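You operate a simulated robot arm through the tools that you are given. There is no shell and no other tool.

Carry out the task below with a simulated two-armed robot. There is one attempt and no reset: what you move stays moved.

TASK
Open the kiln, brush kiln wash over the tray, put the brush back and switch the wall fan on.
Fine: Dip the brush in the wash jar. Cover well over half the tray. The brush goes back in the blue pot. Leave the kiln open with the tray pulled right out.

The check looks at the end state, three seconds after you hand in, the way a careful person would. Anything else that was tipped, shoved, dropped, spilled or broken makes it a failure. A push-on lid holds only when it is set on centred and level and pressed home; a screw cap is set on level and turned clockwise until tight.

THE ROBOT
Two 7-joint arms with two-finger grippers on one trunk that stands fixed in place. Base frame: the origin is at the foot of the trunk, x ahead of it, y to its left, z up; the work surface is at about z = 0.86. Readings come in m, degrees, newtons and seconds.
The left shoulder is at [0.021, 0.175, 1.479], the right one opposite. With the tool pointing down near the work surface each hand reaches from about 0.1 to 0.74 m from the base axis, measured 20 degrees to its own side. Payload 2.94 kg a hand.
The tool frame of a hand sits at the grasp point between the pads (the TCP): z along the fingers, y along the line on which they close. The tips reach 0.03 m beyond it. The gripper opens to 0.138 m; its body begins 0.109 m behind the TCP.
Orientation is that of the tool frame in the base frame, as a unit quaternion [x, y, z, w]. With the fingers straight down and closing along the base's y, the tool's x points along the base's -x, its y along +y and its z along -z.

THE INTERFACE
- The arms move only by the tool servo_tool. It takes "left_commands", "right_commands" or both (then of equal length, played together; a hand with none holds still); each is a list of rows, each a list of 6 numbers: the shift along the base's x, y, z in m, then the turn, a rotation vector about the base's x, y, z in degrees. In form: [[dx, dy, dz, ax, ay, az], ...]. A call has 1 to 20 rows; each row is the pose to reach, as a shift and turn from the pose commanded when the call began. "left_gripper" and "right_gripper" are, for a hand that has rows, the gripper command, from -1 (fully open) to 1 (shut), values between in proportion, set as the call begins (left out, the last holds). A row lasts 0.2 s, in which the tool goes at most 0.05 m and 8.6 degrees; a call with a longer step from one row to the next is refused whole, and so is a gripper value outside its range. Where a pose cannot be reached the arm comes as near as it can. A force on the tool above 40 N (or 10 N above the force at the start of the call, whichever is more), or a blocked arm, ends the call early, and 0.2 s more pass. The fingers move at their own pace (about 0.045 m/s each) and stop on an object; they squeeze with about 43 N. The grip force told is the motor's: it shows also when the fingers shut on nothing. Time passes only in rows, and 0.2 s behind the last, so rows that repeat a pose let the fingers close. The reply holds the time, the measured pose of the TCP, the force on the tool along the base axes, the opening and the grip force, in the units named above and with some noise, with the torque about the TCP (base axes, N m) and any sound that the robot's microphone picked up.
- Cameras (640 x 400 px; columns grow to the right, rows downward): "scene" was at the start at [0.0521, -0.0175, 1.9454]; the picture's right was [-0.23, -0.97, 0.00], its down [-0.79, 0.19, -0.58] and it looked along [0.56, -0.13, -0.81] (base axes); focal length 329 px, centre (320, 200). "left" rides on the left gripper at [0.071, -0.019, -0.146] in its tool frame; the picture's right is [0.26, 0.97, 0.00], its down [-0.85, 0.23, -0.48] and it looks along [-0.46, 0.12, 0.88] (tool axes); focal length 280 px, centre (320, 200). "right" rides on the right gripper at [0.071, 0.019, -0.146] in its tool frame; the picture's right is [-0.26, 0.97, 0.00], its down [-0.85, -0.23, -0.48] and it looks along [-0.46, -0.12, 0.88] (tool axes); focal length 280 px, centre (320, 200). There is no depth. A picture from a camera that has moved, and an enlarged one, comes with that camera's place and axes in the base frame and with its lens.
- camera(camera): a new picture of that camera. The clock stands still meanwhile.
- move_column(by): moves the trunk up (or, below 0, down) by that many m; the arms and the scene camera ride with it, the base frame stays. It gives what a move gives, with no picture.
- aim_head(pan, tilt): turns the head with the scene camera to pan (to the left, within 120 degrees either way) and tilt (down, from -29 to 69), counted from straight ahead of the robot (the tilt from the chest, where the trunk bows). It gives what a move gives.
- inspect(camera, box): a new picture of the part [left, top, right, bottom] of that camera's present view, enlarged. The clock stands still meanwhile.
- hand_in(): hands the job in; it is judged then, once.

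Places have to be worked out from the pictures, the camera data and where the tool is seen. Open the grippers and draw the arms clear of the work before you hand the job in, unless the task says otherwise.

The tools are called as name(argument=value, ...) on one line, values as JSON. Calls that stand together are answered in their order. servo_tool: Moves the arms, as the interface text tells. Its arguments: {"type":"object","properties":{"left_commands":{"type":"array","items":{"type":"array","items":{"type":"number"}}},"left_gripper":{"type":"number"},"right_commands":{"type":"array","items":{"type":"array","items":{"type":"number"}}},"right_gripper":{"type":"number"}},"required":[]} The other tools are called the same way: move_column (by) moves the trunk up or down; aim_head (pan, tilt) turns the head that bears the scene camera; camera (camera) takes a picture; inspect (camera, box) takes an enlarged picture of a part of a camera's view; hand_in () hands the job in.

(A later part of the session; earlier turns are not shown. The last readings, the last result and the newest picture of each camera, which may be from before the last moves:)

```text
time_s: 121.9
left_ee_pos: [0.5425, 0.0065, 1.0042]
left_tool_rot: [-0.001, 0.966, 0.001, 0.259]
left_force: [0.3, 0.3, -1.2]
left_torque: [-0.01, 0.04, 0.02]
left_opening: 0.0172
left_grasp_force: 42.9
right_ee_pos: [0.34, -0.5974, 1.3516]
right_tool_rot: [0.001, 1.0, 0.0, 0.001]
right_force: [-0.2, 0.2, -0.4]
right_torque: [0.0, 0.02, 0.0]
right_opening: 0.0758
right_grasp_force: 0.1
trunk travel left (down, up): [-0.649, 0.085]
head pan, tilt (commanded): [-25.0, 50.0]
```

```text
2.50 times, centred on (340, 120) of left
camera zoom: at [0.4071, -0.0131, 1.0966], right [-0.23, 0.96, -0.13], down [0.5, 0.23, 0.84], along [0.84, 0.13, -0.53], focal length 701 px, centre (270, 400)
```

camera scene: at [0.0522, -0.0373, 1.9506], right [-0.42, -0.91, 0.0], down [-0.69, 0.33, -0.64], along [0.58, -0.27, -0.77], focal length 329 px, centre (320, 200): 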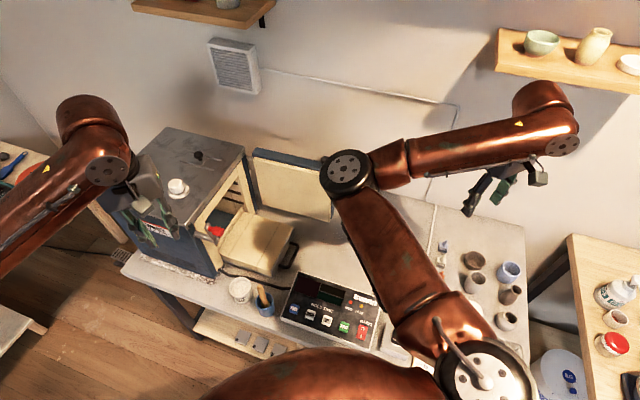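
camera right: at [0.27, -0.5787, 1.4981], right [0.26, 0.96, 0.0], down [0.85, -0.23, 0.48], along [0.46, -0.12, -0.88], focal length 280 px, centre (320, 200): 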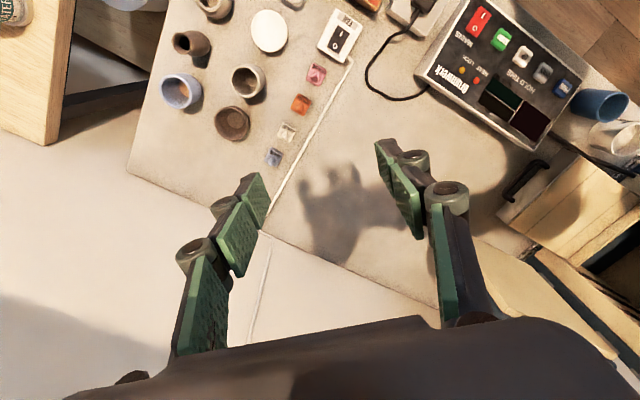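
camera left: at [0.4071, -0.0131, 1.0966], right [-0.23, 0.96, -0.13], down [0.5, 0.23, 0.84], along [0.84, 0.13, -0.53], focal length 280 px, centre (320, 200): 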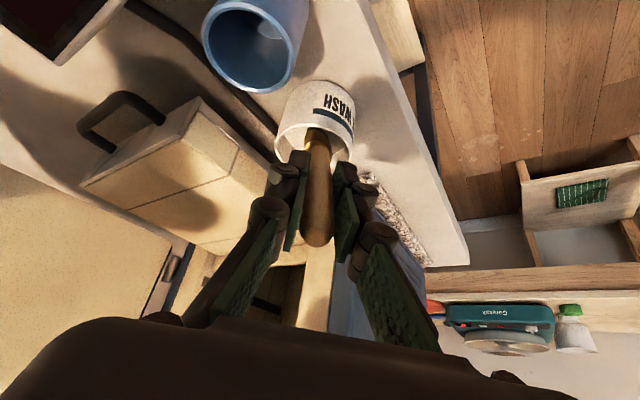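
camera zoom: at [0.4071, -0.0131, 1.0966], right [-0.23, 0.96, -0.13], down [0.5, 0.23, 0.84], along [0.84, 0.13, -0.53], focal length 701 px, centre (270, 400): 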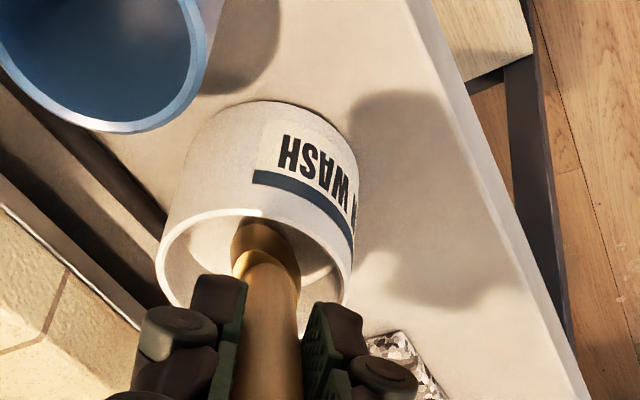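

The brush head is inside the jar with no contact force. A little deeper (8 mm) to be sure it loads, a small hold, then lift straight out.

servo_tool(left_commands=[[0, 0, -0.004, 0, 0, 0], [0, 0, -0.008, 0, 0, 0], [0, 0, -0.008, 0, 0, 0], [0, 0, -0.008, 0, 0, 0]])

servo_tool(left_commands=[[0, 0, 0.02, 0, 0, 0], [0, 0, 0.045, 0, 0, 0], [0, 0, 0.075, 0, 0, 0], [0, 0, 0.11, 0, 0, 0]])

inspect(camera="left", box=[240, 40, 440, 200])

camera(camera="scene")

```text
time_s: 122.9
left_ee_pos: [0.5425, 0.0066, 0.997]
left_tool_rot: [-0.001, 0.966, 0.0, 0.259]
left_force: [0.3, -0.5, 0.0]
left_torque: [-0.02, -0.01, 0.02]
left_opening: 0.0175
left_grasp_force: 42.8
right_ee_pos: [0.3407, -0.5966, 1.3508]
right_tool_rot: [0.001, 1.0, 0.0, 0.001]
right_force: [0.9, 1.1, 0.0]
right_torque: [0.03, 0.02, -0.02]
right_opening: 0.0758
right_grasp_force: 0.1
trunk travel left (down, up): [-0.649, 0.085]
head pan, tilt (commanded): [-25.0, 50.0]
```

```text
time_s: 123.9
left_ee_pos: [0.5425, 0.0056, 1.108]
left_tool_rot: [0.0, 0.966, 0.0, 0.259]
left_force: [-0.1, -0.4, -1.0]
left_torque: [0.0, 0.01, -0.01]
left_opening: 0.0174
left_grasp_force: 42.6
right_ee_pos: [0.3389, -0.5985, 1.351]
right_tool_rot: [0.0, 1.0, 0.0, 0.0]
right_force: [0.5, 0.3, 0.3]
right_torque: [0.03, -0.01, 0.02]
right_opening: 0.0755
right_grasp_force: 0.1
trunk travel left (down, up): [-0.649, 0.085]
head pan, tilt (commanded): [-25.0, 50.0]
```

```text
2.50 times, centred on (340, 120) of left
camera zoom: at [0.4079, -0.0144, 1.1992], right [-0.23, 0.96, -0.13], down [0.5, 0.23, 0.84], along [0.84, 0.13, -0.53], focal length 701 px, centre (270, 400)
```

zoom: 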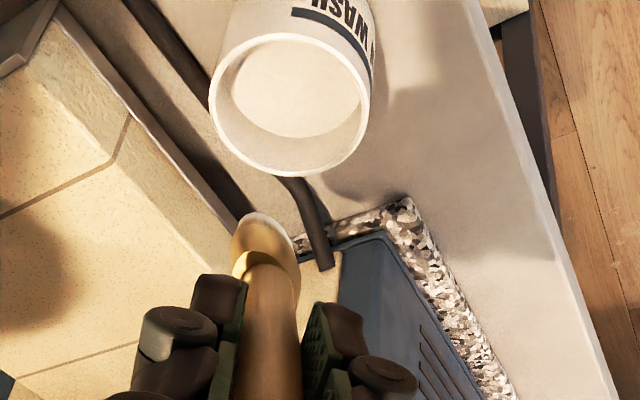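

```text
taken
camera scene: at [0.0511, -0.0346, 1.9507], right [-0.42, -0.91, 0.0], down [-0.69, 0.32, -0.64], along [0.58, -0.27, -0.77], focal length 329 px, centre (320, 200)
```

scene: 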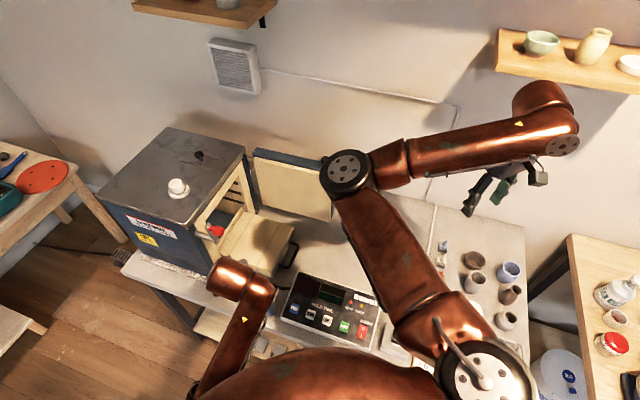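

The bristle edge is now white with wash. I'll look at the tray from the left camera to work out its surface position.

camera(camera="left")

inspect(camera="left", box=[60, 20, 340, 260])

inspect(camera="scene", box=[200, 190, 310, 280])

inspect(camera="right", box=[480, 120, 640, 300])

```text
taken
camera left: at [0.4079, -0.0144, 1.1992], right [-0.23, 0.96, -0.13], down [0.5, 0.23, 0.84], along [0.84, 0.13, -0.53], focal length 280 px, centre (320, 200)
```

left: 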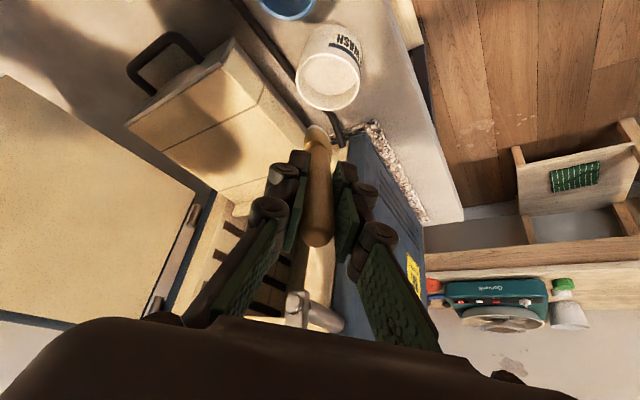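

```text
1.67 times, centred on (200, 140) of left
camera zoom: at [0.4079, -0.0144, 1.1992], right [-0.23, 0.96, -0.13], down [0.5, 0.23, 0.84], along [0.84, 0.13, -0.53], focal length 467 px, centre (520, 300)
```

zoom: 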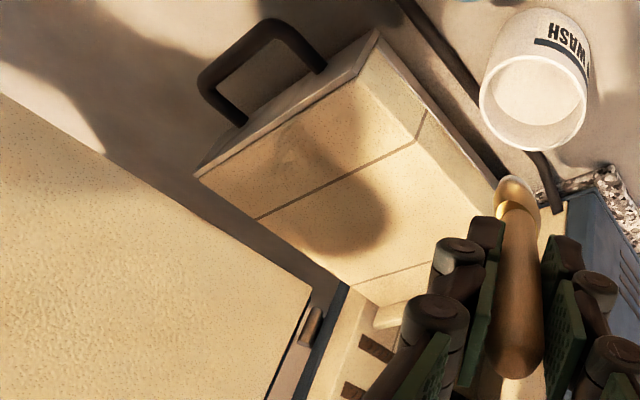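

```text
4.44 times, centred on (255, 235) of scene
camera zoom: at [0.0511, -0.0346, 1.9507], right [-0.42, -0.91, 0.0], down [-0.69, 0.32, -0.64], along [0.58, -0.27, -0.77], focal length 1464 px, centre (609, 44)
```

zoom: 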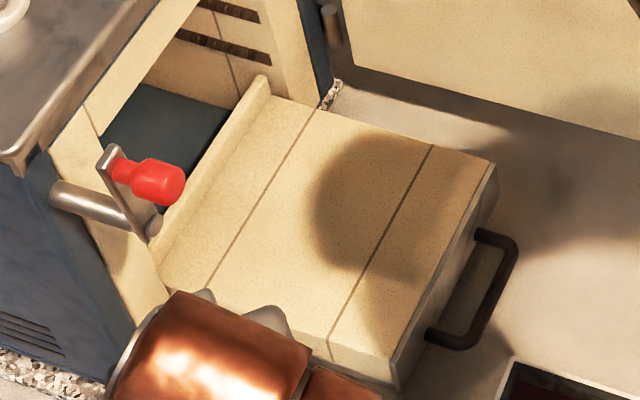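

```text
2.22 times, centred on (560, 210) of right
camera zoom: at [0.2699, -0.5797, 1.4977], right [0.26, 0.96, 0.0], down [0.85, -0.23, 0.48], along [0.46, -0.12, -0.88], focal length 623 px, centre (-213, 178)
```

zoom: 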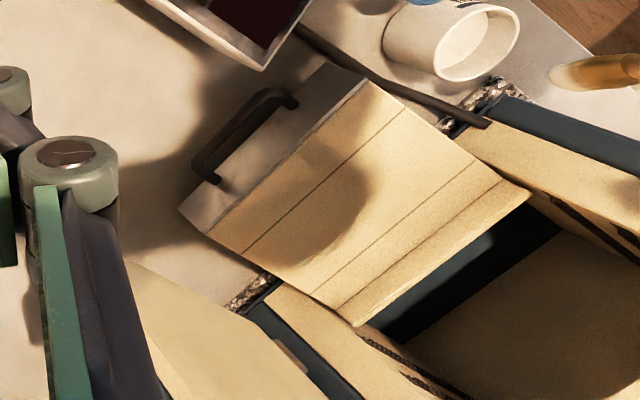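

The tray's top is at z≈0.949, bounded by u 0.50–0.69 and n −0.345…−0.55 (corners ≈ (0.598,−0.110), (0.733,−0.246), (0.87,−0.115), (0.735,0.03)). I'll pitch the hand to 45° and bring the brush tip ~4 cm above the tray's middle.

servo_tool(left_commands=[[0, -0.03, 0.02, 0, -5, 0], [0, -0.065, 0.03, 0, -10, 0], [0, -0.1, 0.03, 0, -15, 0], [0.03, -0.105, 0.02, 0, -15, 0], [0.06, -0.105, 0.0, 0, -15, 0], [0.09, -0.105, -0.015, 0, -15, 0], [0.108, -0.105, -0.03, 0, -15, 0], [0.108, -0.105, -0.03, 0, -15, 0]])

camera(camera="left")

inspect(camera="right", box=[480, 120, 640, 300])

camera(camera="scene")

```text
time_s: 125.9
left_ee_pos: [0.6698, -0.0367, 1.0594]
left_tool_rot: [-0.003, 0.92, 0.047, 0.389]
left_force: [0.4, 0.3, -0.8]
left_torque: [0.01, 0.01, 0.01]
left_opening: 0.0174
left_grasp_force: 43.1
right_ee_pos: [0.3408, -0.5966, 1.3513]
right_tool_rot: [0.001, 1.0, 0.001, 0.001]
right_force: [0.4, 0.5, 0.3]
right_torque: [-0.03, -0.01, -0.01]
right_opening: 0.0762
right_grasp_force: 0.1
trunk travel left (down, up): [-0.649, 0.085]
head pan, tilt (commanded): [-25.0, 50.0]
stopped in row 8 (left hand): the arm was blocked; the commanded pose is now the measured one
```

```text
taken
camera left: at [0.5172, -0.0678, 1.1086], right [-0.22, 0.97, -0.11], down [0.24, 0.16, 0.96], along [0.94, 0.19, -0.27], focal length 280 px, centre (320, 200)
```

left: 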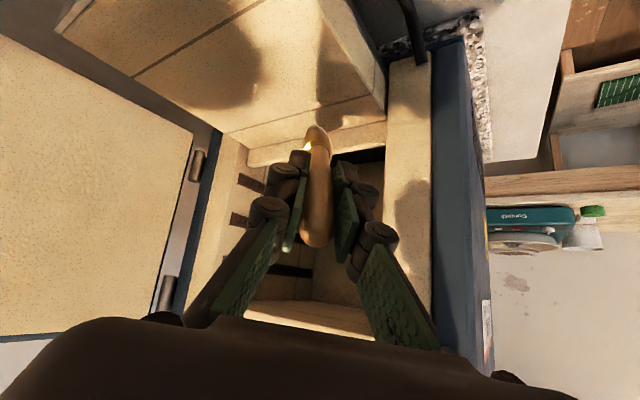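

```text
2.22 times, centred on (560, 210) of right
camera zoom: at [0.2703, -0.5788, 1.4979], right [0.26, 0.96, 0.0], down [0.85, -0.23, 0.48], along [0.46, -0.12, -0.88], focal length 623 px, centre (-213, 178)
```

zoom: 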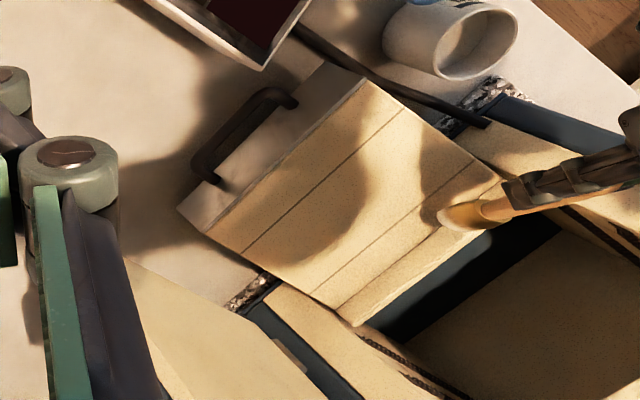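

```text
taken
camera scene: at [0.0518, -0.0334, 1.9506], right [-0.42, -0.91, 0.0], down [-0.69, 0.32, -0.64], along [0.58, -0.27, -0.77], focal length 329 px, centre (320, 200)
```

scene: 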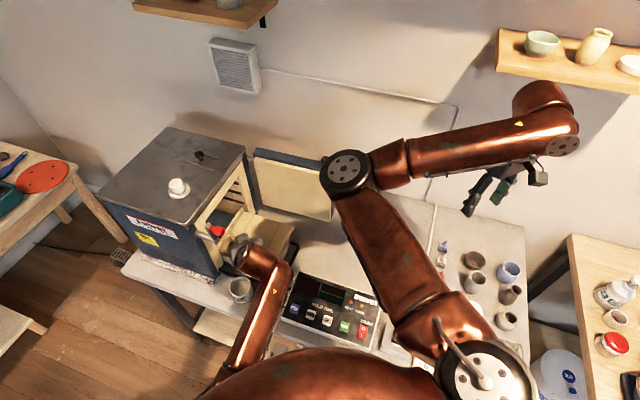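

The left forearm got jammed against the torso in this posture. I'll free it by yawing the tool −30° while shifting the TCP right (keeping the wrist in place), with a slight lift.

servo_tool(left_commands=[[-0.002, -0.014, 0.008, 0, 0, -5], [-0.004, -0.028, 0.016, 0, 0, -10], [-0.006, -0.042, 0.022, 0, 0, -15], [-0.008, -0.056, 0.028, 0, 0, -20], [-0.009, -0.07, 0.03, 0, 0, -25], [-0.01, -0.083, 0.03, 0, 0, -30]])

camera(camera="left")

camera(camera="scene")

```text
time_s: 127.3
left_ee_pos: [0.662, -0.1085, 1.0805]
left_tool_rot: [0.237, 0.891, -0.045, 0.384]
left_force: [-0.1, 0.0, -1.0]
left_torque: [0.01, 0.06, -0.03]
left_opening: 0.0174
left_grasp_force: 43.1
right_ee_pos: [0.3404, -0.5977, 1.3517]
right_tool_rot: [0.001, 1.0, 0.0, 0.001]
right_force: [0.2, -0.1, 1.3]
right_torque: [-0.04, -0.01, -0.01]
right_opening: 0.0758
right_grasp_force: 0.1
trunk travel left (down, up): [-0.649, 0.085]
head pan, tilt (commanded): [-25.0, 50.0]
```

```text
taken
camera left: at [0.5134, -0.0603, 1.1312], right [0.28, 0.95, -0.09], down [0.29, 0.0, 0.96], along [0.91, -0.3, -0.28], focal length 280 px, centre (320, 200)
```

left: 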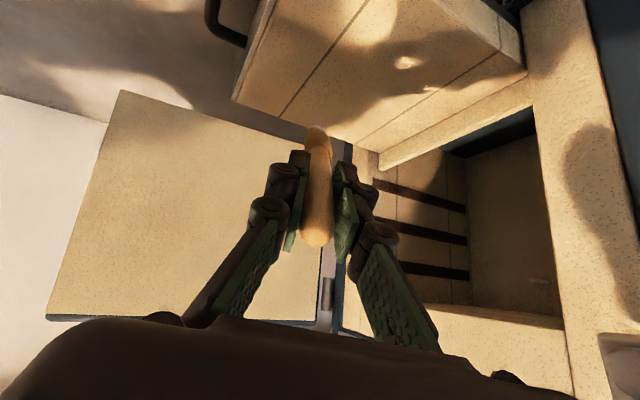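

```text
taken
camera scene: at [0.0511, -0.0339, 1.9507], right [-0.42, -0.91, 0.0], down [-0.69, 0.32, -0.64], along [0.58, -0.27, -0.77], focal length 329 px, centre (320, 200)
```

scene: 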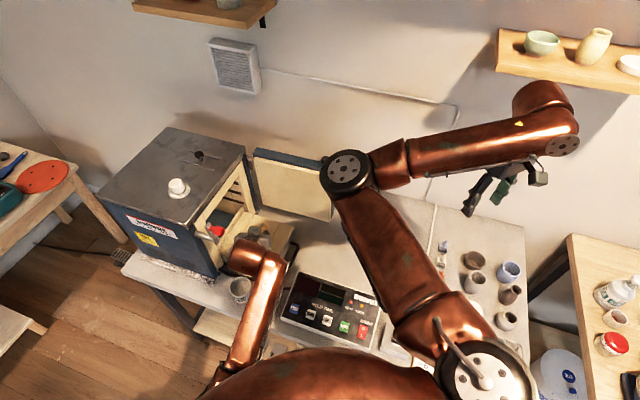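

Freed. I'll raise the hand and return it to tool-down at a higher, clear position, which should bring the elbow outward again.

servo_tool(left_commands=[[0.0, -0.005, 0.03, 0, 0, 0], [-0.005, -0.01, 0.06, 0.67, 5.7, 3.5], [-0.01, -0.012, 0.09, 1.34, 11.4, 7.0], [-0.02, -0.012, 0.12, 2.0, 17.1, 10.6], [-0.03, -0.012, 0.15, 2.7, 22.8, 14.1], [-0.04, -0.012, 0.18, 3.3, 28.6, 17.6], [-0.05, -0.012, 0.21, 4.0, 34.3, 21.1], [-0.06, -0.012, 0.24, 4.7, 40.0, 24.7], [-0.06, -0.012, 0.27, 5.35, 45.7, 28.2]])

camera(camera="scene")

```text
time_s: 129.3
left_ee_pos: [0.6251, -0.1531, 1.3626]
left_tool_rot: [-0.005, 1.0, -0.007, 0.004]
left_force: [-0.6, -1.5, -1.2]
left_torque: [0.0, -0.04, 0.02]
left_opening: 0.0174
left_grasp_force: 43.5
left hand out of reach, approached as far as the arm can: row 7, 8, 9
right_ee_pos: [0.3403, -0.5986, 1.3509]
right_tool_rot: [0.001, 1.0, 0.001, 0.002]
right_force: [0.3, -0.1, 0.2]
right_torque: [0.0, -0.06, 0.03]
right_opening: 0.0759
right_grasp_force: 0.1
trunk travel left (down, up): [-0.649, 0.085]
head pan, tilt (commanded): [-25.0, 50.0]
```

```text
taken
camera scene: at [0.0493, -0.0346, 1.9507], right [-0.42, -0.91, 0.0], down [-0.69, 0.32, -0.64], along [0.58, -0.27, -0.77], focal length 329 px, centre (320, 200)
```

scene: 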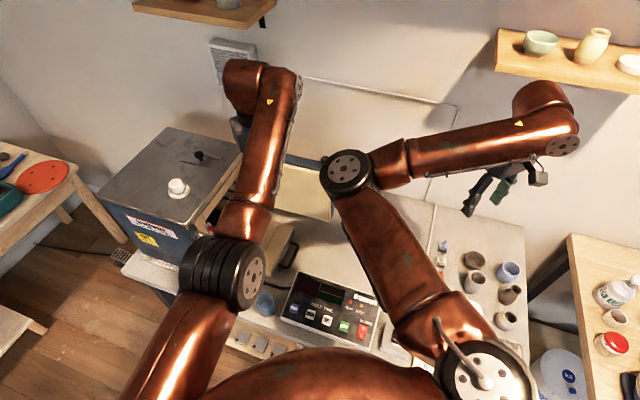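

The left arm is free again. Lowering the trunk 0.2 m should give a better posture for pitched work over the tray, so I'll do that and then test.

move_column(by=-0.2)

servo_tool(left_commands=[[0.0, 0.0, 0.0, 0, -6, 0], [0.01, 0.01, 0.0, 0, -12, 0], [0.02, 0.02, 0.0, 0, -18, 0], [0.025, 0.03, 0.0, 0, -24, 0], [0.025, 0.04, 0.0, 0, -30, 0], [0.025, 0.05, 0.0, 0, -35, 0]])

camera(camera="scene")

camera(camera="left")

```text
time_s: 131.4
left_ee_pos: [0.6374, -0.1511, 1.1467]
left_tool_rot: [-0.007, 1.0, -0.008, -0.008]
left_force: [-0.5, 0.1, -1.0]
left_torque: [0.01, 0.01, 0.0]
left_opening: 0.0175
left_grasp_force: 42.9
right_ee_pos: [0.3404, -0.5965, 1.1511]
right_tool_rot: [0.0, 1.0, 0.0, 0.001]
right_force: [-0.2, -0.2, 0.4]
right_torque: [0.01, 0.0, -0.03]
right_opening: 0.0757
right_grasp_force: 0.1
trunk travel left (down, up): [-0.449, 0.285]
head pan, tilt (commanded): [-25.0, 50.0]
```

```text
time_s: 132.8
left_ee_pos: [0.6612, -0.0996, 1.1454]
left_tool_rot: [-0.003, 0.956, -0.01, 0.293]
left_force: [0.3, -0.5, -0.6]
left_torque: [-0.03, 0.02, 0.03]
left_opening: 0.0173
left_grasp_force: 42.5
left hand out of reach, approached as far as the arm can: row 1, 2, 3
right_ee_pos: [0.3408, -0.5973, 1.1514]
right_tool_rot: [0.001, 1.0, 0.0, 0.002]
right_force: [0.3, 0.3, 0.7]
right_torque: [-0.01, -0.03, 0.01]
right_opening: 0.0758
right_grasp_force: 0.1
trunk travel left (down, up): [-0.449, 0.285]
head pan, tilt (commanded): [-25.0, 50.0]
```

```text
taken
camera scene: at [0.0771, -0.0335, 1.751], right [-0.42, -0.91, 0.0], down [-0.69, 0.32, -0.64], along [0.58, -0.27, -0.77], focal length 329 px, centre (320, 200)
```

scene: 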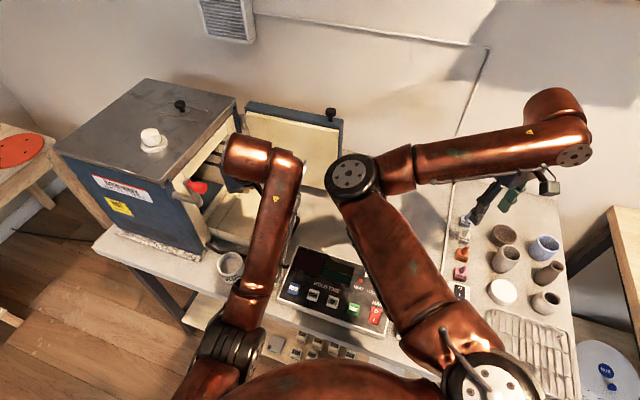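

```text
taken
camera left: at [0.5213, -0.118, 1.2279], right [-0.22, 0.96, -0.17], down [0.44, 0.25, 0.86], along [0.87, 0.12, -0.47], focal length 280 px, centre (320, 200)
```

left: 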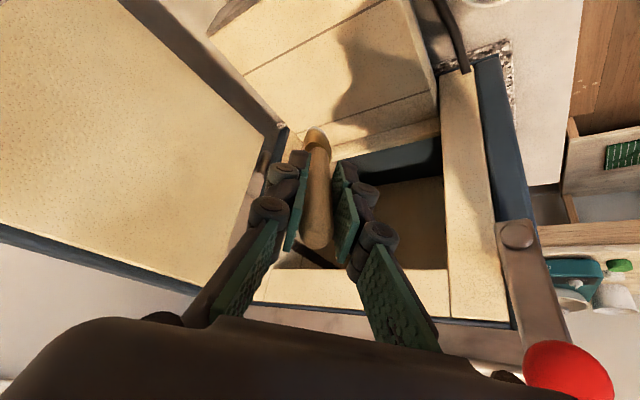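

This posture works (pitch 34°, tip ≈ (0.726, −0.107, 1.04) above the tray). I'll lower toward the surface, stopping just above expected contact.

servo_tool(left_commands=[[0, 0, -0.025, 0, 0, 0], [0, 0, -0.05, 0, 0, 0], [0, 0, -0.07, 0, 0, 0], [0, 0, -0.082, 0, 0, 0]])

inspect(camera="right", box=[440, 100, 640, 300])

camera(camera="left")

```text
time_s: 133.8
left_ee_pos: [0.6752, -0.0846, 1.0768]
left_tool_rot: [-0.011, 0.952, 0.0, 0.306]
left_force: [0.0, -0.2, -0.8]
left_torque: [0.02, 0.02, 0.02]
left_opening: 0.0176
left_grasp_force: 43.0
right_ee_pos: [0.341, -0.5964, 1.151]
right_tool_rot: [0.001, 1.0, 0.0, 0.001]
right_force: [0.5, 0.7, 0.0]
right_torque: [0.0, 0.02, -0.04]
right_opening: 0.0759
right_grasp_force: 0.1
trunk travel left (down, up): [-0.449, 0.285]
head pan, tilt (commanded): [-25.0, 50.0]
```

```text
2.00 times, centred on (540, 200) of right
camera zoom: at [0.2701, -0.579, 1.2979], right [0.26, 0.96, 0.0], down [0.85, -0.23, 0.48], along [0.46, -0.12, -0.88], focal length 561 px, centre (-120, 200)
```

zoom: 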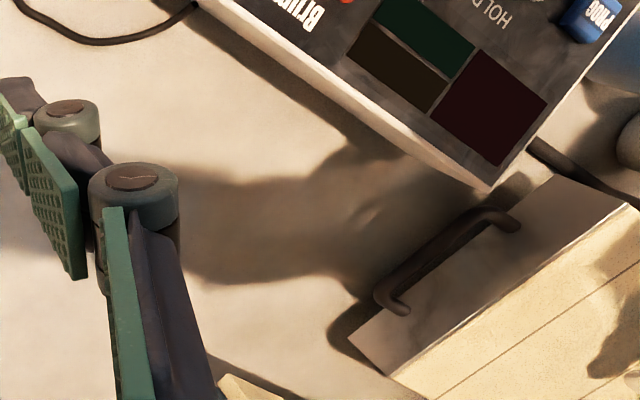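

```text
taken
camera left: at [0.5332, -0.1074, 1.1558], right [-0.23, 0.96, -0.16], down [0.41, 0.25, 0.88], along [0.88, 0.14, -0.45], focal length 280 px, centre (320, 200)
```

left: 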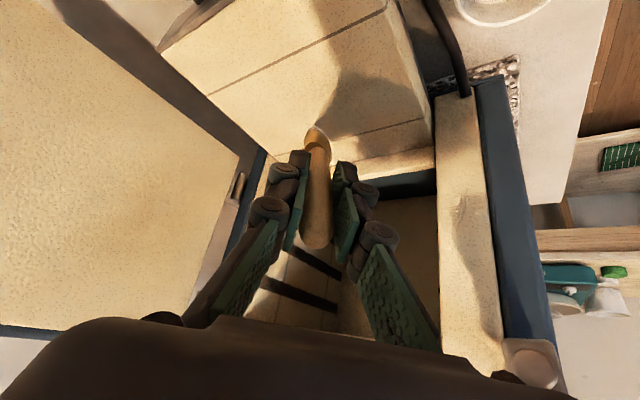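

The arm drifted ~1.5 cm, a sign the elbow is leaning on the torso when the hand goes low. I'll go back up and use the trunk to lower instead, keeping the arm posture.

servo_tool(left_commands=[[0, 0, 0.03, 0, 0, 0], [0, 0, 0.06, 0, 0, 0], [0, 0, 0.1, 0, 0, 0], [0, 0, 0.14, 0, 0, 0]])

move_column(by=-0.1)

camera(camera="scene")

```text
time_s: 134.8
left_ee_pos: [0.661, -0.1022, 1.2037]
left_tool_rot: [-0.002, 0.957, -0.01, 0.291]
left_force: [-0.1, 0.3, 0.7]
left_torque: [0.01, -0.01, 0.01]
left_opening: 0.0175
left_grasp_force: 42.6
right_ee_pos: [0.3405, -0.5973, 1.1512]
right_tool_rot: [0.001, 1.0, 0.001, 0.0]
right_force: [0.1, 0.5, 1.4]
right_torque: [-0.02, -0.04, 0.03]
right_opening: 0.0759
right_grasp_force: 0.0
trunk travel left (down, up): [-0.449, 0.285]
head pan, tilt (commanded): [-25.0, 50.0]
```

```text
time_s: 136.2
left_ee_pos: [0.669, -0.1011, 1.0904]
left_tool_rot: [-0.003, 0.959, -0.009, 0.284]
left_force: [-0.1, 0.1, 0.4]
left_torque: [-0.04, 0.03, 0.0]
left_opening: 0.0175
left_grasp_force: 43.0
right_ee_pos: [0.3397, -0.5974, 1.0522]
right_tool_rot: [0.001, 1.0, -0.001, 0.001]
right_force: [-1.5, -0.3, 0.2]
right_torque: [0.03, -0.02, -0.02]
right_opening: 0.0762
right_grasp_force: 0.0
trunk travel left (down, up): [-0.349, 0.385]
head pan, tilt (commanded): [-25.0, 50.0]
```

```text
taken
camera scene: at [0.1164, -0.0338, 1.6509], right [-0.42, -0.91, 0.0], down [-0.69, 0.32, -0.64], along [0.58, -0.27, -0.77], focal length 329 px, centre (320, 200)
```

scene: 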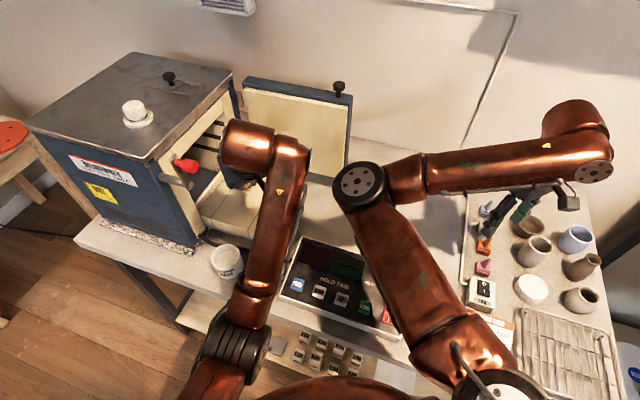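

The trunk lowering keeps the posture. Another 3 cm down with the trunk will put the tip just above the tray.

move_column(by=-0.03)

camera(camera="left")

inspect(camera="left", box=[230, 30, 430, 190])

```text
time_s: 136.9
left_ee_pos: [0.6701, -0.0991, 1.0566]
left_tool_rot: [-0.004, 0.959, -0.01, 0.284]
left_force: [-8.3, 5.6, 33.7]
left_torque: [0.48, -1.41, 0.38]
left_opening: 0.018
left_grasp_force: 44.0
right_ee_pos: [0.3376, -0.5971, 1.0229]
right_tool_rot: [-0.001, 1.0, 0.0, 0.003]
right_force: [0.5, -0.6, -0.8]
right_torque: [0.02, 0.01, -0.02]
right_opening: 0.0758
right_grasp_force: 0.0
trunk travel left (down, up): [-0.319, 0.415]
head pan, tilt (commanded): [-25.0, 50.0]
```

```text
taken
camera left: at [0.532, -0.1181, 1.1421], right [-0.22, 0.96, -0.16], down [0.45, 0.25, 0.86], along [0.86, 0.12, -0.49], focal length 280 px, centre (320, 200)
```

left: 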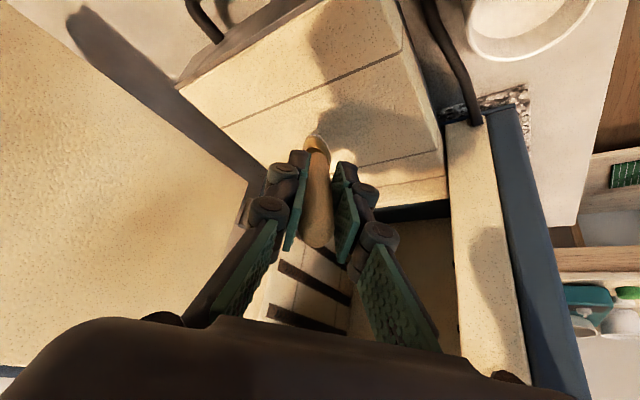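

```text
2.50 times, centred on (330, 110) of left
camera zoom: at [0.532, -0.1181, 1.1421], right [-0.22, 0.96, -0.16], down [0.45, 0.25, 0.86], along [0.86, 0.12, -0.49], focal length 701 px, centre (295, 425)
```

zoom: 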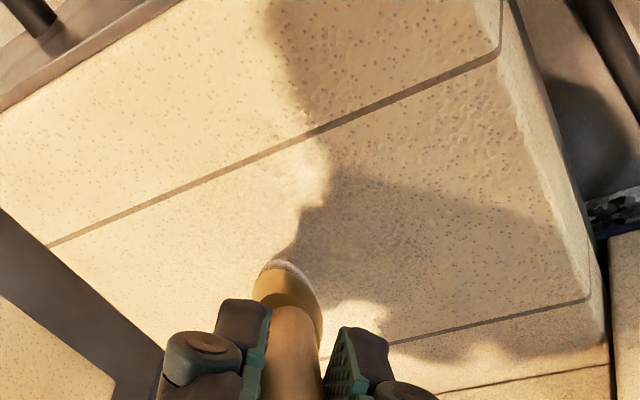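

Contact already: 34 N upward, so the surface is met at TCP z≈1.06. I'll raise the hand slightly to ease to a light contact.

servo_tool(left_commands=[[0, 0, 0.004, 0, 0, 0], [0, 0, 0.006, 0, 0, 0]])

```text
time_s: 137.5
left_ee_pos: [0.6725, -0.1003, 1.0573]
left_tool_rot: [-0.004, 0.961, -0.01, 0.278]
left_force: [-8.9, 5.9, 22.1]
left_torque: [0.55, -0.6, 0.38]
left_opening: 0.0173
left_grasp_force: 43.3
right_ee_pos: [0.3385, -0.5963, 1.0229]
right_tool_rot: [0.001, 1.0, 0.0, 0.002]
right_force: [0.5, -0.5, 0.4]
right_torque: [-0.01, 0.02, 0.0]
right_opening: 0.076
right_grasp_force: 0.0
trunk travel left (down, up): [-0.319, 0.415]
head pan, tilt (commanded): [-25.0, 50.0]
```

Still 22 N. Raising 5 mm more to get a light brushing pressure.

servo_tool(left_commands=[[0, 0, 0.003, 0, 0, 0], [0, 0, 0.005, 0, 0, 0]])

```text
time_s: 138.1
left_ee_pos: [0.6758, -0.1026, 1.0586]
left_tool_rot: [-0.002, 0.961, -0.012, 0.276]
left_force: [-0.7, 1.9, 1.6]
left_torque: [0.11, -0.07, 0.06]
left_opening: 0.0176
left_grasp_force: 42.7
left hand out of reach, approached as far as the arm can: row 1, 2
right_ee_pos: [0.3399, -0.5981, 1.0198]
right_tool_rot: [0.002, 1.0, -0.001, 0.001]
right_force: [0.7, 0.3, 0.8]
right_torque: [-0.02, -0.02, -0.01]
right_opening: 0.0758
right_grasp_force: 0.1
trunk travel left (down, up): [-0.319, 0.415]
head pan, tilt (commanded): [-25.0, 50.0]
```

Light contact now (≈2 N) with the tip near (0.74, −0.11). I'll do a first test stroke outward along +x by 11 cm with slight pressure.

servo_tool(left_commands=[[0.01, 0, -0.002, 0, 0, 0], [0.03, 0, -0.002, 0, 0, 0], [0.05, 0, -0.002, 0, 0, 0], [0.07, 0, -0.002, 0, 0, 0], [0.09, 0, -0.002, 0, 0, 0], [0.11, 0, -0.002, 0, 0, 0]])

camera(camera="left")

inspect(camera="left", box=[180, 0, 460, 200])

```text
time_s: 139.5
left_ee_pos: [0.7881, -0.1021, 1.0576]
left_tool_rot: [-0.003, 0.961, -0.01, 0.277]
left_force: [0.8, 0.0, -1.0]
left_torque: [0.05, 0.03, 0.01]
left_opening: 0.0173
left_grasp_force: 43.2
right_ee_pos: [0.3417, -0.598, 1.0202]
right_tool_rot: [0.001, 1.0, 0.001, 0.001]
right_force: [0.0, 0.8, 0.4]
right_torque: [-0.03, 0.01, -0.01]
right_opening: 0.0756
right_grasp_force: 0.0
trunk travel left (down, up): [-0.319, 0.415]
head pan, tilt (commanded): [-25.0, 50.0]
```

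```text
taken
camera left: at [0.6504, -0.1198, 1.145], right [-0.22, 0.96, -0.16], down [0.46, 0.25, 0.85], along [0.86, 0.11, -0.5], focal length 280 px, centre (320, 200)
```

left: 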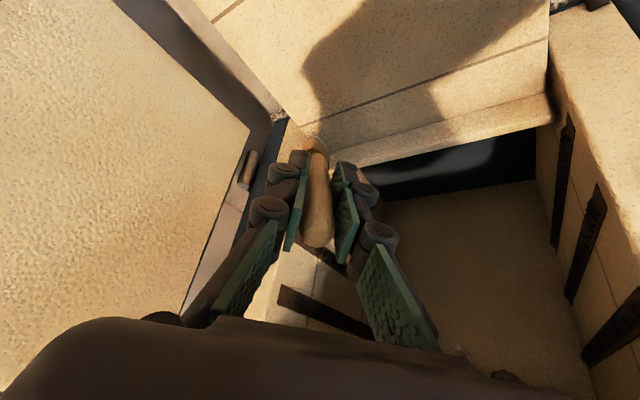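

```text
2.00 times, centred on (320, 100) of left
camera zoom: at [0.6504, -0.1198, 1.145], right [-0.22, 0.96, -0.16], down [0.46, 0.25, 0.85], along [0.86, 0.11, -0.5], focal length 561 px, centre (320, 400)
```

zoom: 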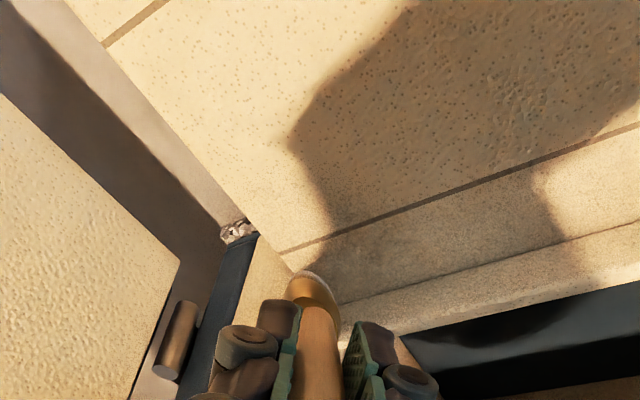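

I don't see an obvious mark yet. I'll check the tray from the scene camera.

camera(camera="scene")

inspect(camera="scene", box=[170, 120, 320, 250])

camera(camera="right")

```text
taken
camera scene: at [0.1342, -0.0341, 1.6202], right [-0.42, -0.91, 0.0], down [-0.69, 0.32, -0.64], along [0.58, -0.27, -0.77], focal length 329 px, centre (320, 200)
```

scene: 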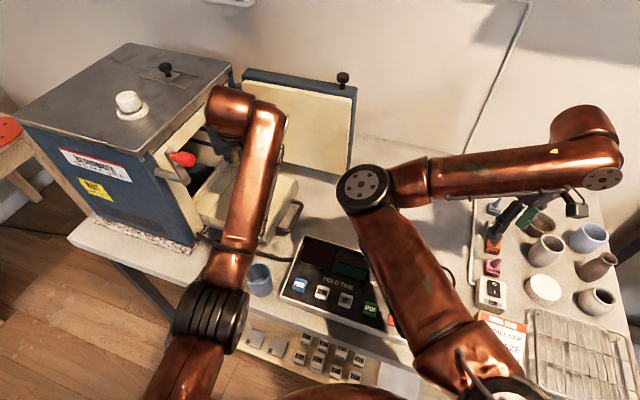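

```text
3.08 times, centred on (245, 185) of scene
camera zoom: at [0.1342, -0.0341, 1.6202], right [-0.42, -0.91, 0.0], down [-0.69, 0.32, -0.64], along [0.58, -0.27, -0.77], focal length 1013 px, centre (551, 246)
```

zoom: 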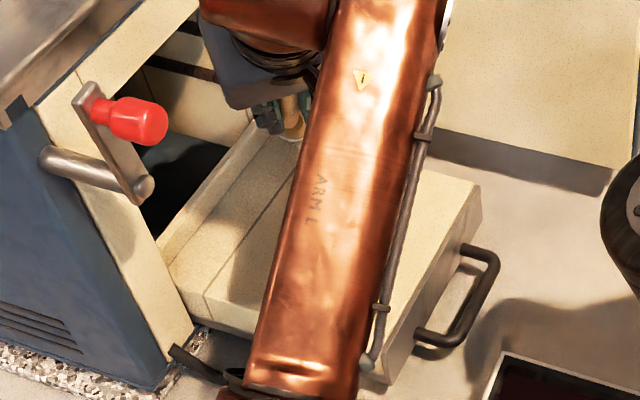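

```text
taken
camera right: at [0.2704, -0.5793, 1.1676], right [0.26, 0.96, 0.0], down [0.85, -0.23, 0.48], along [0.46, -0.12, -0.88], focal length 280 px, centre (320, 200)
```

right: 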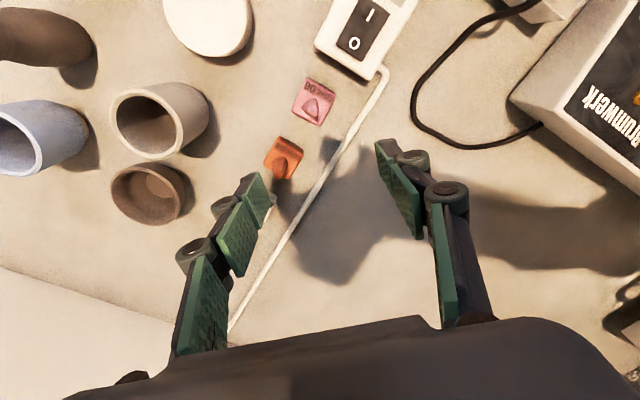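

The arm hides the tray there. Force suggests the brush lost contact during the stroke; I'll stroke back −x with slightly more downward command and read the force.

servo_tool(left_commands=[[-0.02, 0, -0.001, 0, 0, 0], [-0.04, 0, -0.002, 0, 0, 0], [-0.06, 0, -0.003, 0, 0, 0]])

inspect(camera="left", box=[220, 20, 420, 180])

```text
time_s: 140.3
left_ee_pos: [0.7271, -0.1015, 1.0563]
left_tool_rot: [-0.005, 0.961, -0.009, 0.278]
left_force: [-0.7, 0.2, 6.7]
left_torque: [-0.12, -0.57, -0.01]
left_opening: 0.0173
left_grasp_force: 43.5
right_ee_pos: [0.3403, -0.5974, 1.0208]
right_tool_rot: [0.002, 1.0, 0.001, 0.001]
right_force: [0.3, 0.3, 0.6]
right_torque: [0.04, 0.01, -0.02]
right_opening: 0.0757
right_grasp_force: 0.1
trunk travel left (down, up): [-0.319, 0.415]
head pan, tilt (commanded): [-25.0, 50.0]
```

```text
2.50 times, centred on (320, 100) of left
camera zoom: at [0.5887, -0.1199, 1.143], right [-0.22, 0.96, -0.16], down [0.46, 0.25, 0.85], along [0.86, 0.11, -0.5], focal length 701 px, centre (320, 450)
```

zoom: 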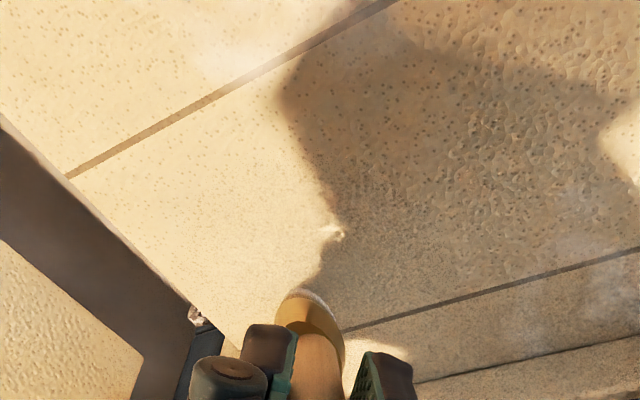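

Now ~7 N contact. I'll continue the stroke −x a bit more with this pressure, then lift to see whether wash is deposited.

servo_tool(left_commands=[[-0.012, 0, -0.0005, 0, 0, 0], [-0.024, 0, -0.0005, 0, 0, 0], [-0.036, 0, -0.0005, 0, 0, 0], [-0.024, 0, -0.0005, 0, 0, 0], [-0.012, 0, -0.0005, 0, 0, 0]])

servo_tool(left_commands=[[0, 0, 0.02, 0, 0, 0], [0, 0, 0.05, 0, 0, 0], [0.02, 0, 0.07, 0, 0, 0]])

camera(camera="left")

inspect(camera="left", box=[180, 0, 460, 200])

```text
time_s: 141.5
left_ee_pos: [0.7129, -0.1009, 1.0559]
left_tool_rot: [-0.003, 0.96, -0.011, 0.279]
left_force: [-3.7, 2.1, 13.4]
left_torque: [0.16, -0.52, 0.17]
left_opening: 0.0176
left_grasp_force: 42.6
right_ee_pos: [0.34, -0.5965, 1.0217]
right_tool_rot: [0.0, 1.0, 0.0, 0.002]
right_force: [-0.8, -0.1, -0.1]
right_torque: [-0.04, 0.01, 0.01]
right_opening: 0.0759
right_grasp_force: 0.0
trunk travel left (down, up): [-0.319, 0.415]
head pan, tilt (commanded): [-25.0, 50.0]
```

```text
time_s: 142.3
left_ee_pos: [0.7351, -0.1016, 1.1237]
left_tool_rot: [-0.003, 0.961, -0.01, 0.277]
left_force: [-0.8, -0.6, -0.1]
left_torque: [0.0, 0.04, 0.02]
left_opening: 0.017
left_grasp_force: 43.2
right_ee_pos: [0.3411, -0.5969, 1.0208]
right_tool_rot: [0.001, 1.0, 0.0, 0.0]
right_force: [0.6, -0.4, -0.4]
right_torque: [-0.01, -0.02, -0.01]
right_opening: 0.0758
right_grasp_force: 0.2
trunk travel left (down, up): [-0.319, 0.415]
head pan, tilt (commanded): [-25.0, 50.0]
```

```text
taken
camera left: at [0.598, -0.1198, 1.2101], right [-0.22, 0.96, -0.16], down [0.47, 0.25, 0.85], along [0.86, 0.11, -0.5], focal length 280 px, centre (320, 200)
```

left: 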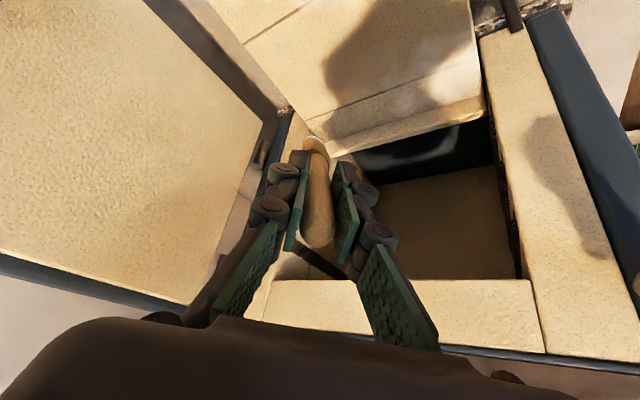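

```text
2.00 times, centred on (320, 100) of left
camera zoom: at [0.598, -0.1198, 1.2101], right [-0.22, 0.96, -0.16], down [0.47, 0.25, 0.85], along [0.86, 0.11, -0.5], focal length 561 px, centre (320, 400)
```

zoom: 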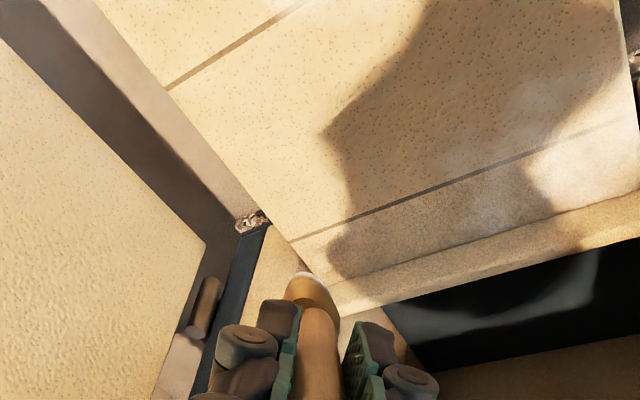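

I'll enlarge the stroke area strongly to check for a deposit.

inspect(camera="left", box=[280, 0, 400, 120])

inspect(camera="left", box=[290, 110, 350, 170])

```text
3.33 times, centred on (340, 60) of left
camera zoom: at [0.598, -0.1198, 1.2101], right [-0.22, 0.96, -0.16], down [0.47, 0.25, 0.85], along [0.86, 0.11, -0.5], focal length 935 px, centre (253, 667)
```

zoom: 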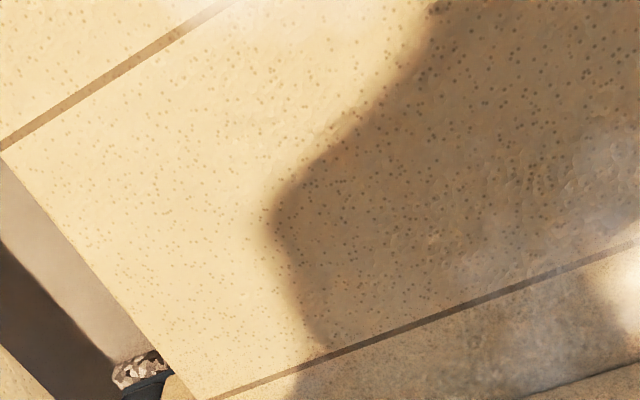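

```text
6.67 times, centred on (320, 140) of left
camera zoom: at [0.598, -0.1198, 1.2101], right [-0.22, 0.96, -0.16], down [0.47, 0.25, 0.85], along [0.86, 0.11, -0.5], focal length 1869 px, centre (320, 600)
```

zoom: 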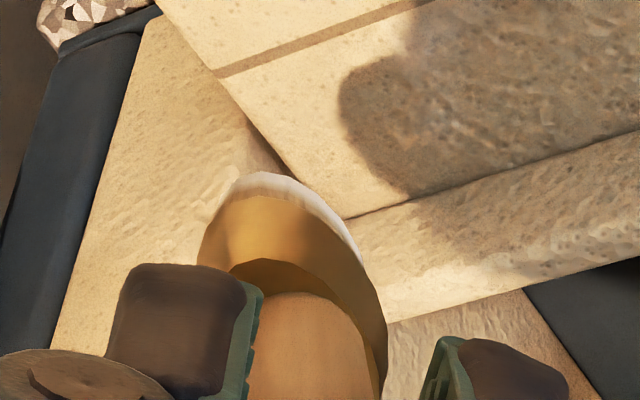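

The stroke is hard to judge in shadow. I'll lift up and turn the hand toward vertical to get a clear overhead view of the whole tray.

servo_tool(left_commands=[[0.0, 0.0, 0.04, 0, 4, 0], [-0.01, 0.0, 0.08, 0, 9, 0], [-0.015, 0.0, 0.12, 0, 14, 0], [-0.02, 0.0, 0.16, 0, 19, 0], [-0.025, 0.0, 0.19, 0, 24, 0], [-0.025, 0.0, 0.21, 0, 30, 0]])

camera(camera="left")

inspect(camera="left", box=[160, 20, 400, 240])

```text
time_s: 143.7
left_ee_pos: [0.6728, -0.0936, 1.2839]
left_tool_rot: [0.019, 0.995, -0.008, 0.093]
left_force: [-1.3, -1.6, -2.0]
left_torque: [0.1, 0.02, 0.02]
left_opening: 0.0174
left_grasp_force: 42.8
left hand out of reach, approached as far as the arm can: row 4, 5, 6
right_ee_pos: [0.3407, -0.5975, 1.0197]
right_tool_rot: [0.0, 1.0, 0.001, 0.001]
right_force: [0.1, 0.2, -0.2]
right_torque: [0.01, -0.02, -0.01]
right_opening: 0.0757
right_grasp_force: 0.1
trunk travel left (down, up): [-0.319, 0.415]
head pan, tilt (commanded): [-25.0, 50.0]
```

```text
taken
camera left: at [0.5761, -0.1076, 1.4159], right [-0.22, 0.97, -0.06], down [0.75, 0.21, 0.62], along [0.62, 0.09, -0.78], focal length 280 px, centre (320, 200)
```

left: 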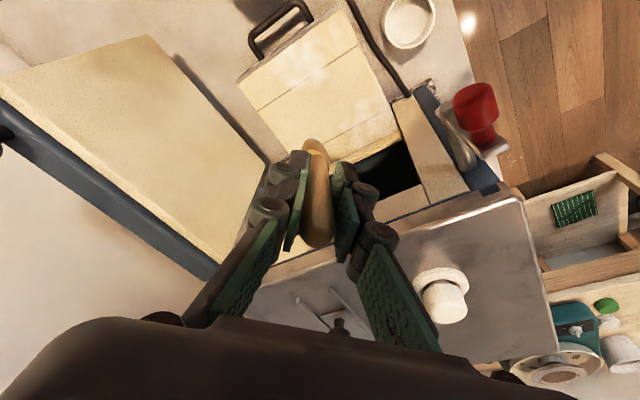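

```text
1.82 times, centred on (280, 130) of left
camera zoom: at [0.5761, -0.1076, 1.4159], right [-0.22, 0.97, -0.06], down [0.75, 0.21, 0.62], along [0.62, 0.09, -0.78], focal length 510 px, centre (393, 327)
```

zoom: 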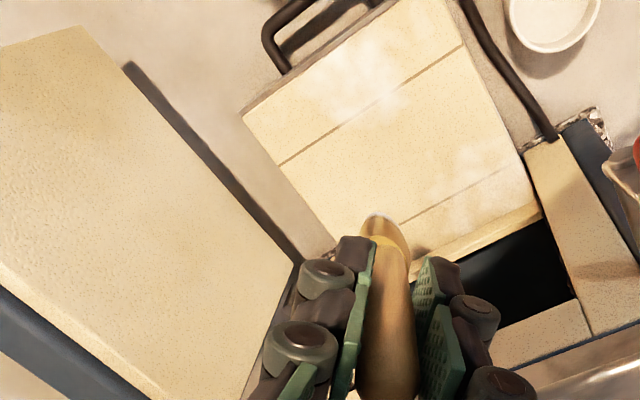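

There are white smears on the tray, around (0.69, −0.12) and (0.745, −0.017). I'll enlarge them to understand the deposit pattern.

inspect(camera="left", box=[230, 0, 400, 130])

inspect(camera="left", box=[240, 10, 330, 90])

inspect(camera="left", box=[310, 70, 400, 150])

```text
3.08 times, centred on (315, 65) of left
camera zoom: at [0.5761, -0.1076, 1.4159], right [-0.22, 0.97, -0.06], down [0.75, 0.21, 0.62], along [0.62, 0.09, -0.78], focal length 863 px, centre (335, 615)
```

zoom: 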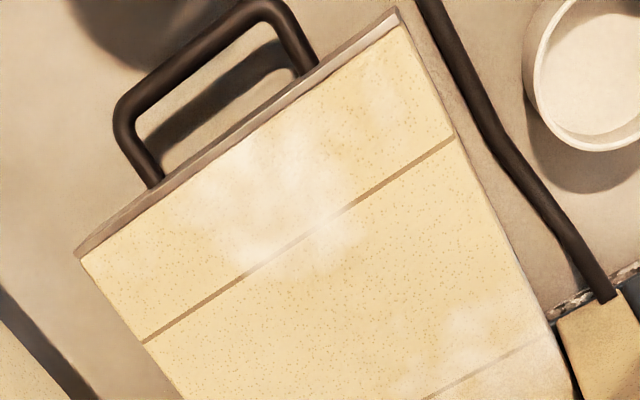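

```text
5.00 times, centred on (285, 50) of left
camera zoom: at [0.5761, -0.1076, 1.4159], right [-0.22, 0.97, -0.06], down [0.75, 0.21, 0.62], along [0.62, 0.09, -0.78], focal length 1402 px, centre (495, 950)
```

zoom: 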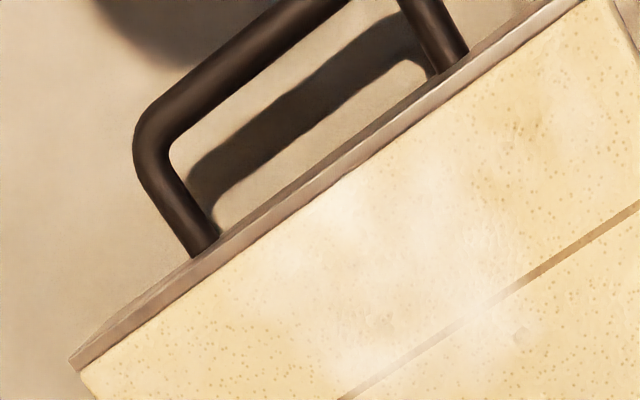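

```text
5.00 times, centred on (355, 110) of left
camera zoom: at [0.5761, -0.1076, 1.4159], right [-0.22, 0.97, -0.06], down [0.75, 0.21, 0.62], along [0.62, 0.09, -0.78], focal length 1402 px, centre (145, 650)
```

zoom: 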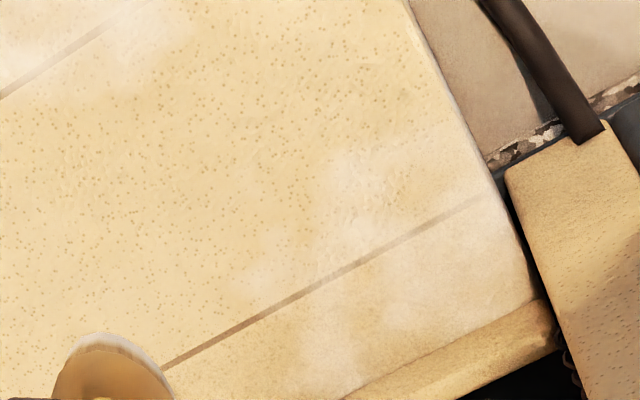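

Comparing with earlier pictures, these soft white patches appeared only after my contact strokes, so brushing does deposit wash. I'll now brush systematically: re-pitch to ~32° and come down above the right-middle of the tray.

servo_tool(left_commands=[[0.003, -0.006, -0.03, 0.05, -3.6, 0.4], [0.006, -0.012, -0.06, 0.1, -7.2, 0.8], [0.009, -0.018, -0.09, 0.14, -10.8, 1.2], [0.012, -0.024, -0.12, 0.19, -14.4, 1.6], [0.015, -0.03, -0.155, 0.24, -18, 2.0], [0.0172, -0.0344, -0.194, 0.28, -21.5, 2.4]])

```text
time_s: 145.1
left_ee_pos: [0.6933, -0.1143, 1.091]
left_tool_rot: [-0.004, 0.96, -0.004, 0.279]
left_force: [0.9, 0.1, -1.7]
left_torque: [-0.01, 0.03, 0.0]
left_opening: 0.0172
left_grasp_force: 43.5
left hand out of reach, approached as far as the arm can: row 1, 2, 3, 4, 5
right_ee_pos: [0.3427, -0.5851, 1.0263]
right_tool_rot: [0.0, 1.0, -0.006, 0.0]
right_force: [1.0, 0.6, -0.6]
right_torque: [0.01, 0.1, 0.03]
right_opening: 0.0759
right_grasp_force: 0.0
trunk travel left (down, up): [-0.319, 0.415]
head pan, tilt (commanded): [-25.0, 50.0]
```

The right hand reading shifted ~1 cm, so the arms may be touching. Let me look before going on.

camera(camera="scene")

```text
taken
camera scene: at [0.1366, -0.0326, 1.6198], right [-0.42, -0.91, 0.0], down [-0.7, 0.32, -0.64], along [0.58, -0.27, -0.77], focal length 329 px, centre (320, 200)
```

scene: 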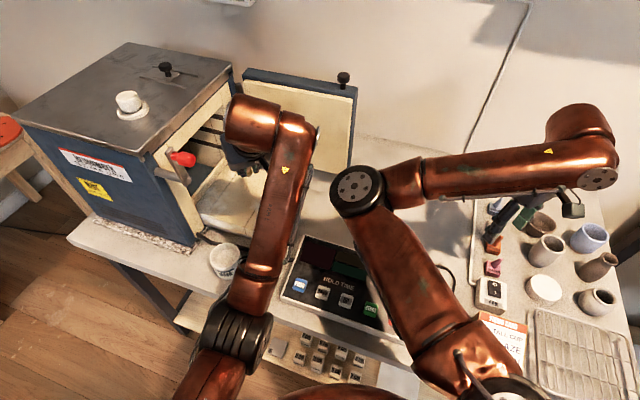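

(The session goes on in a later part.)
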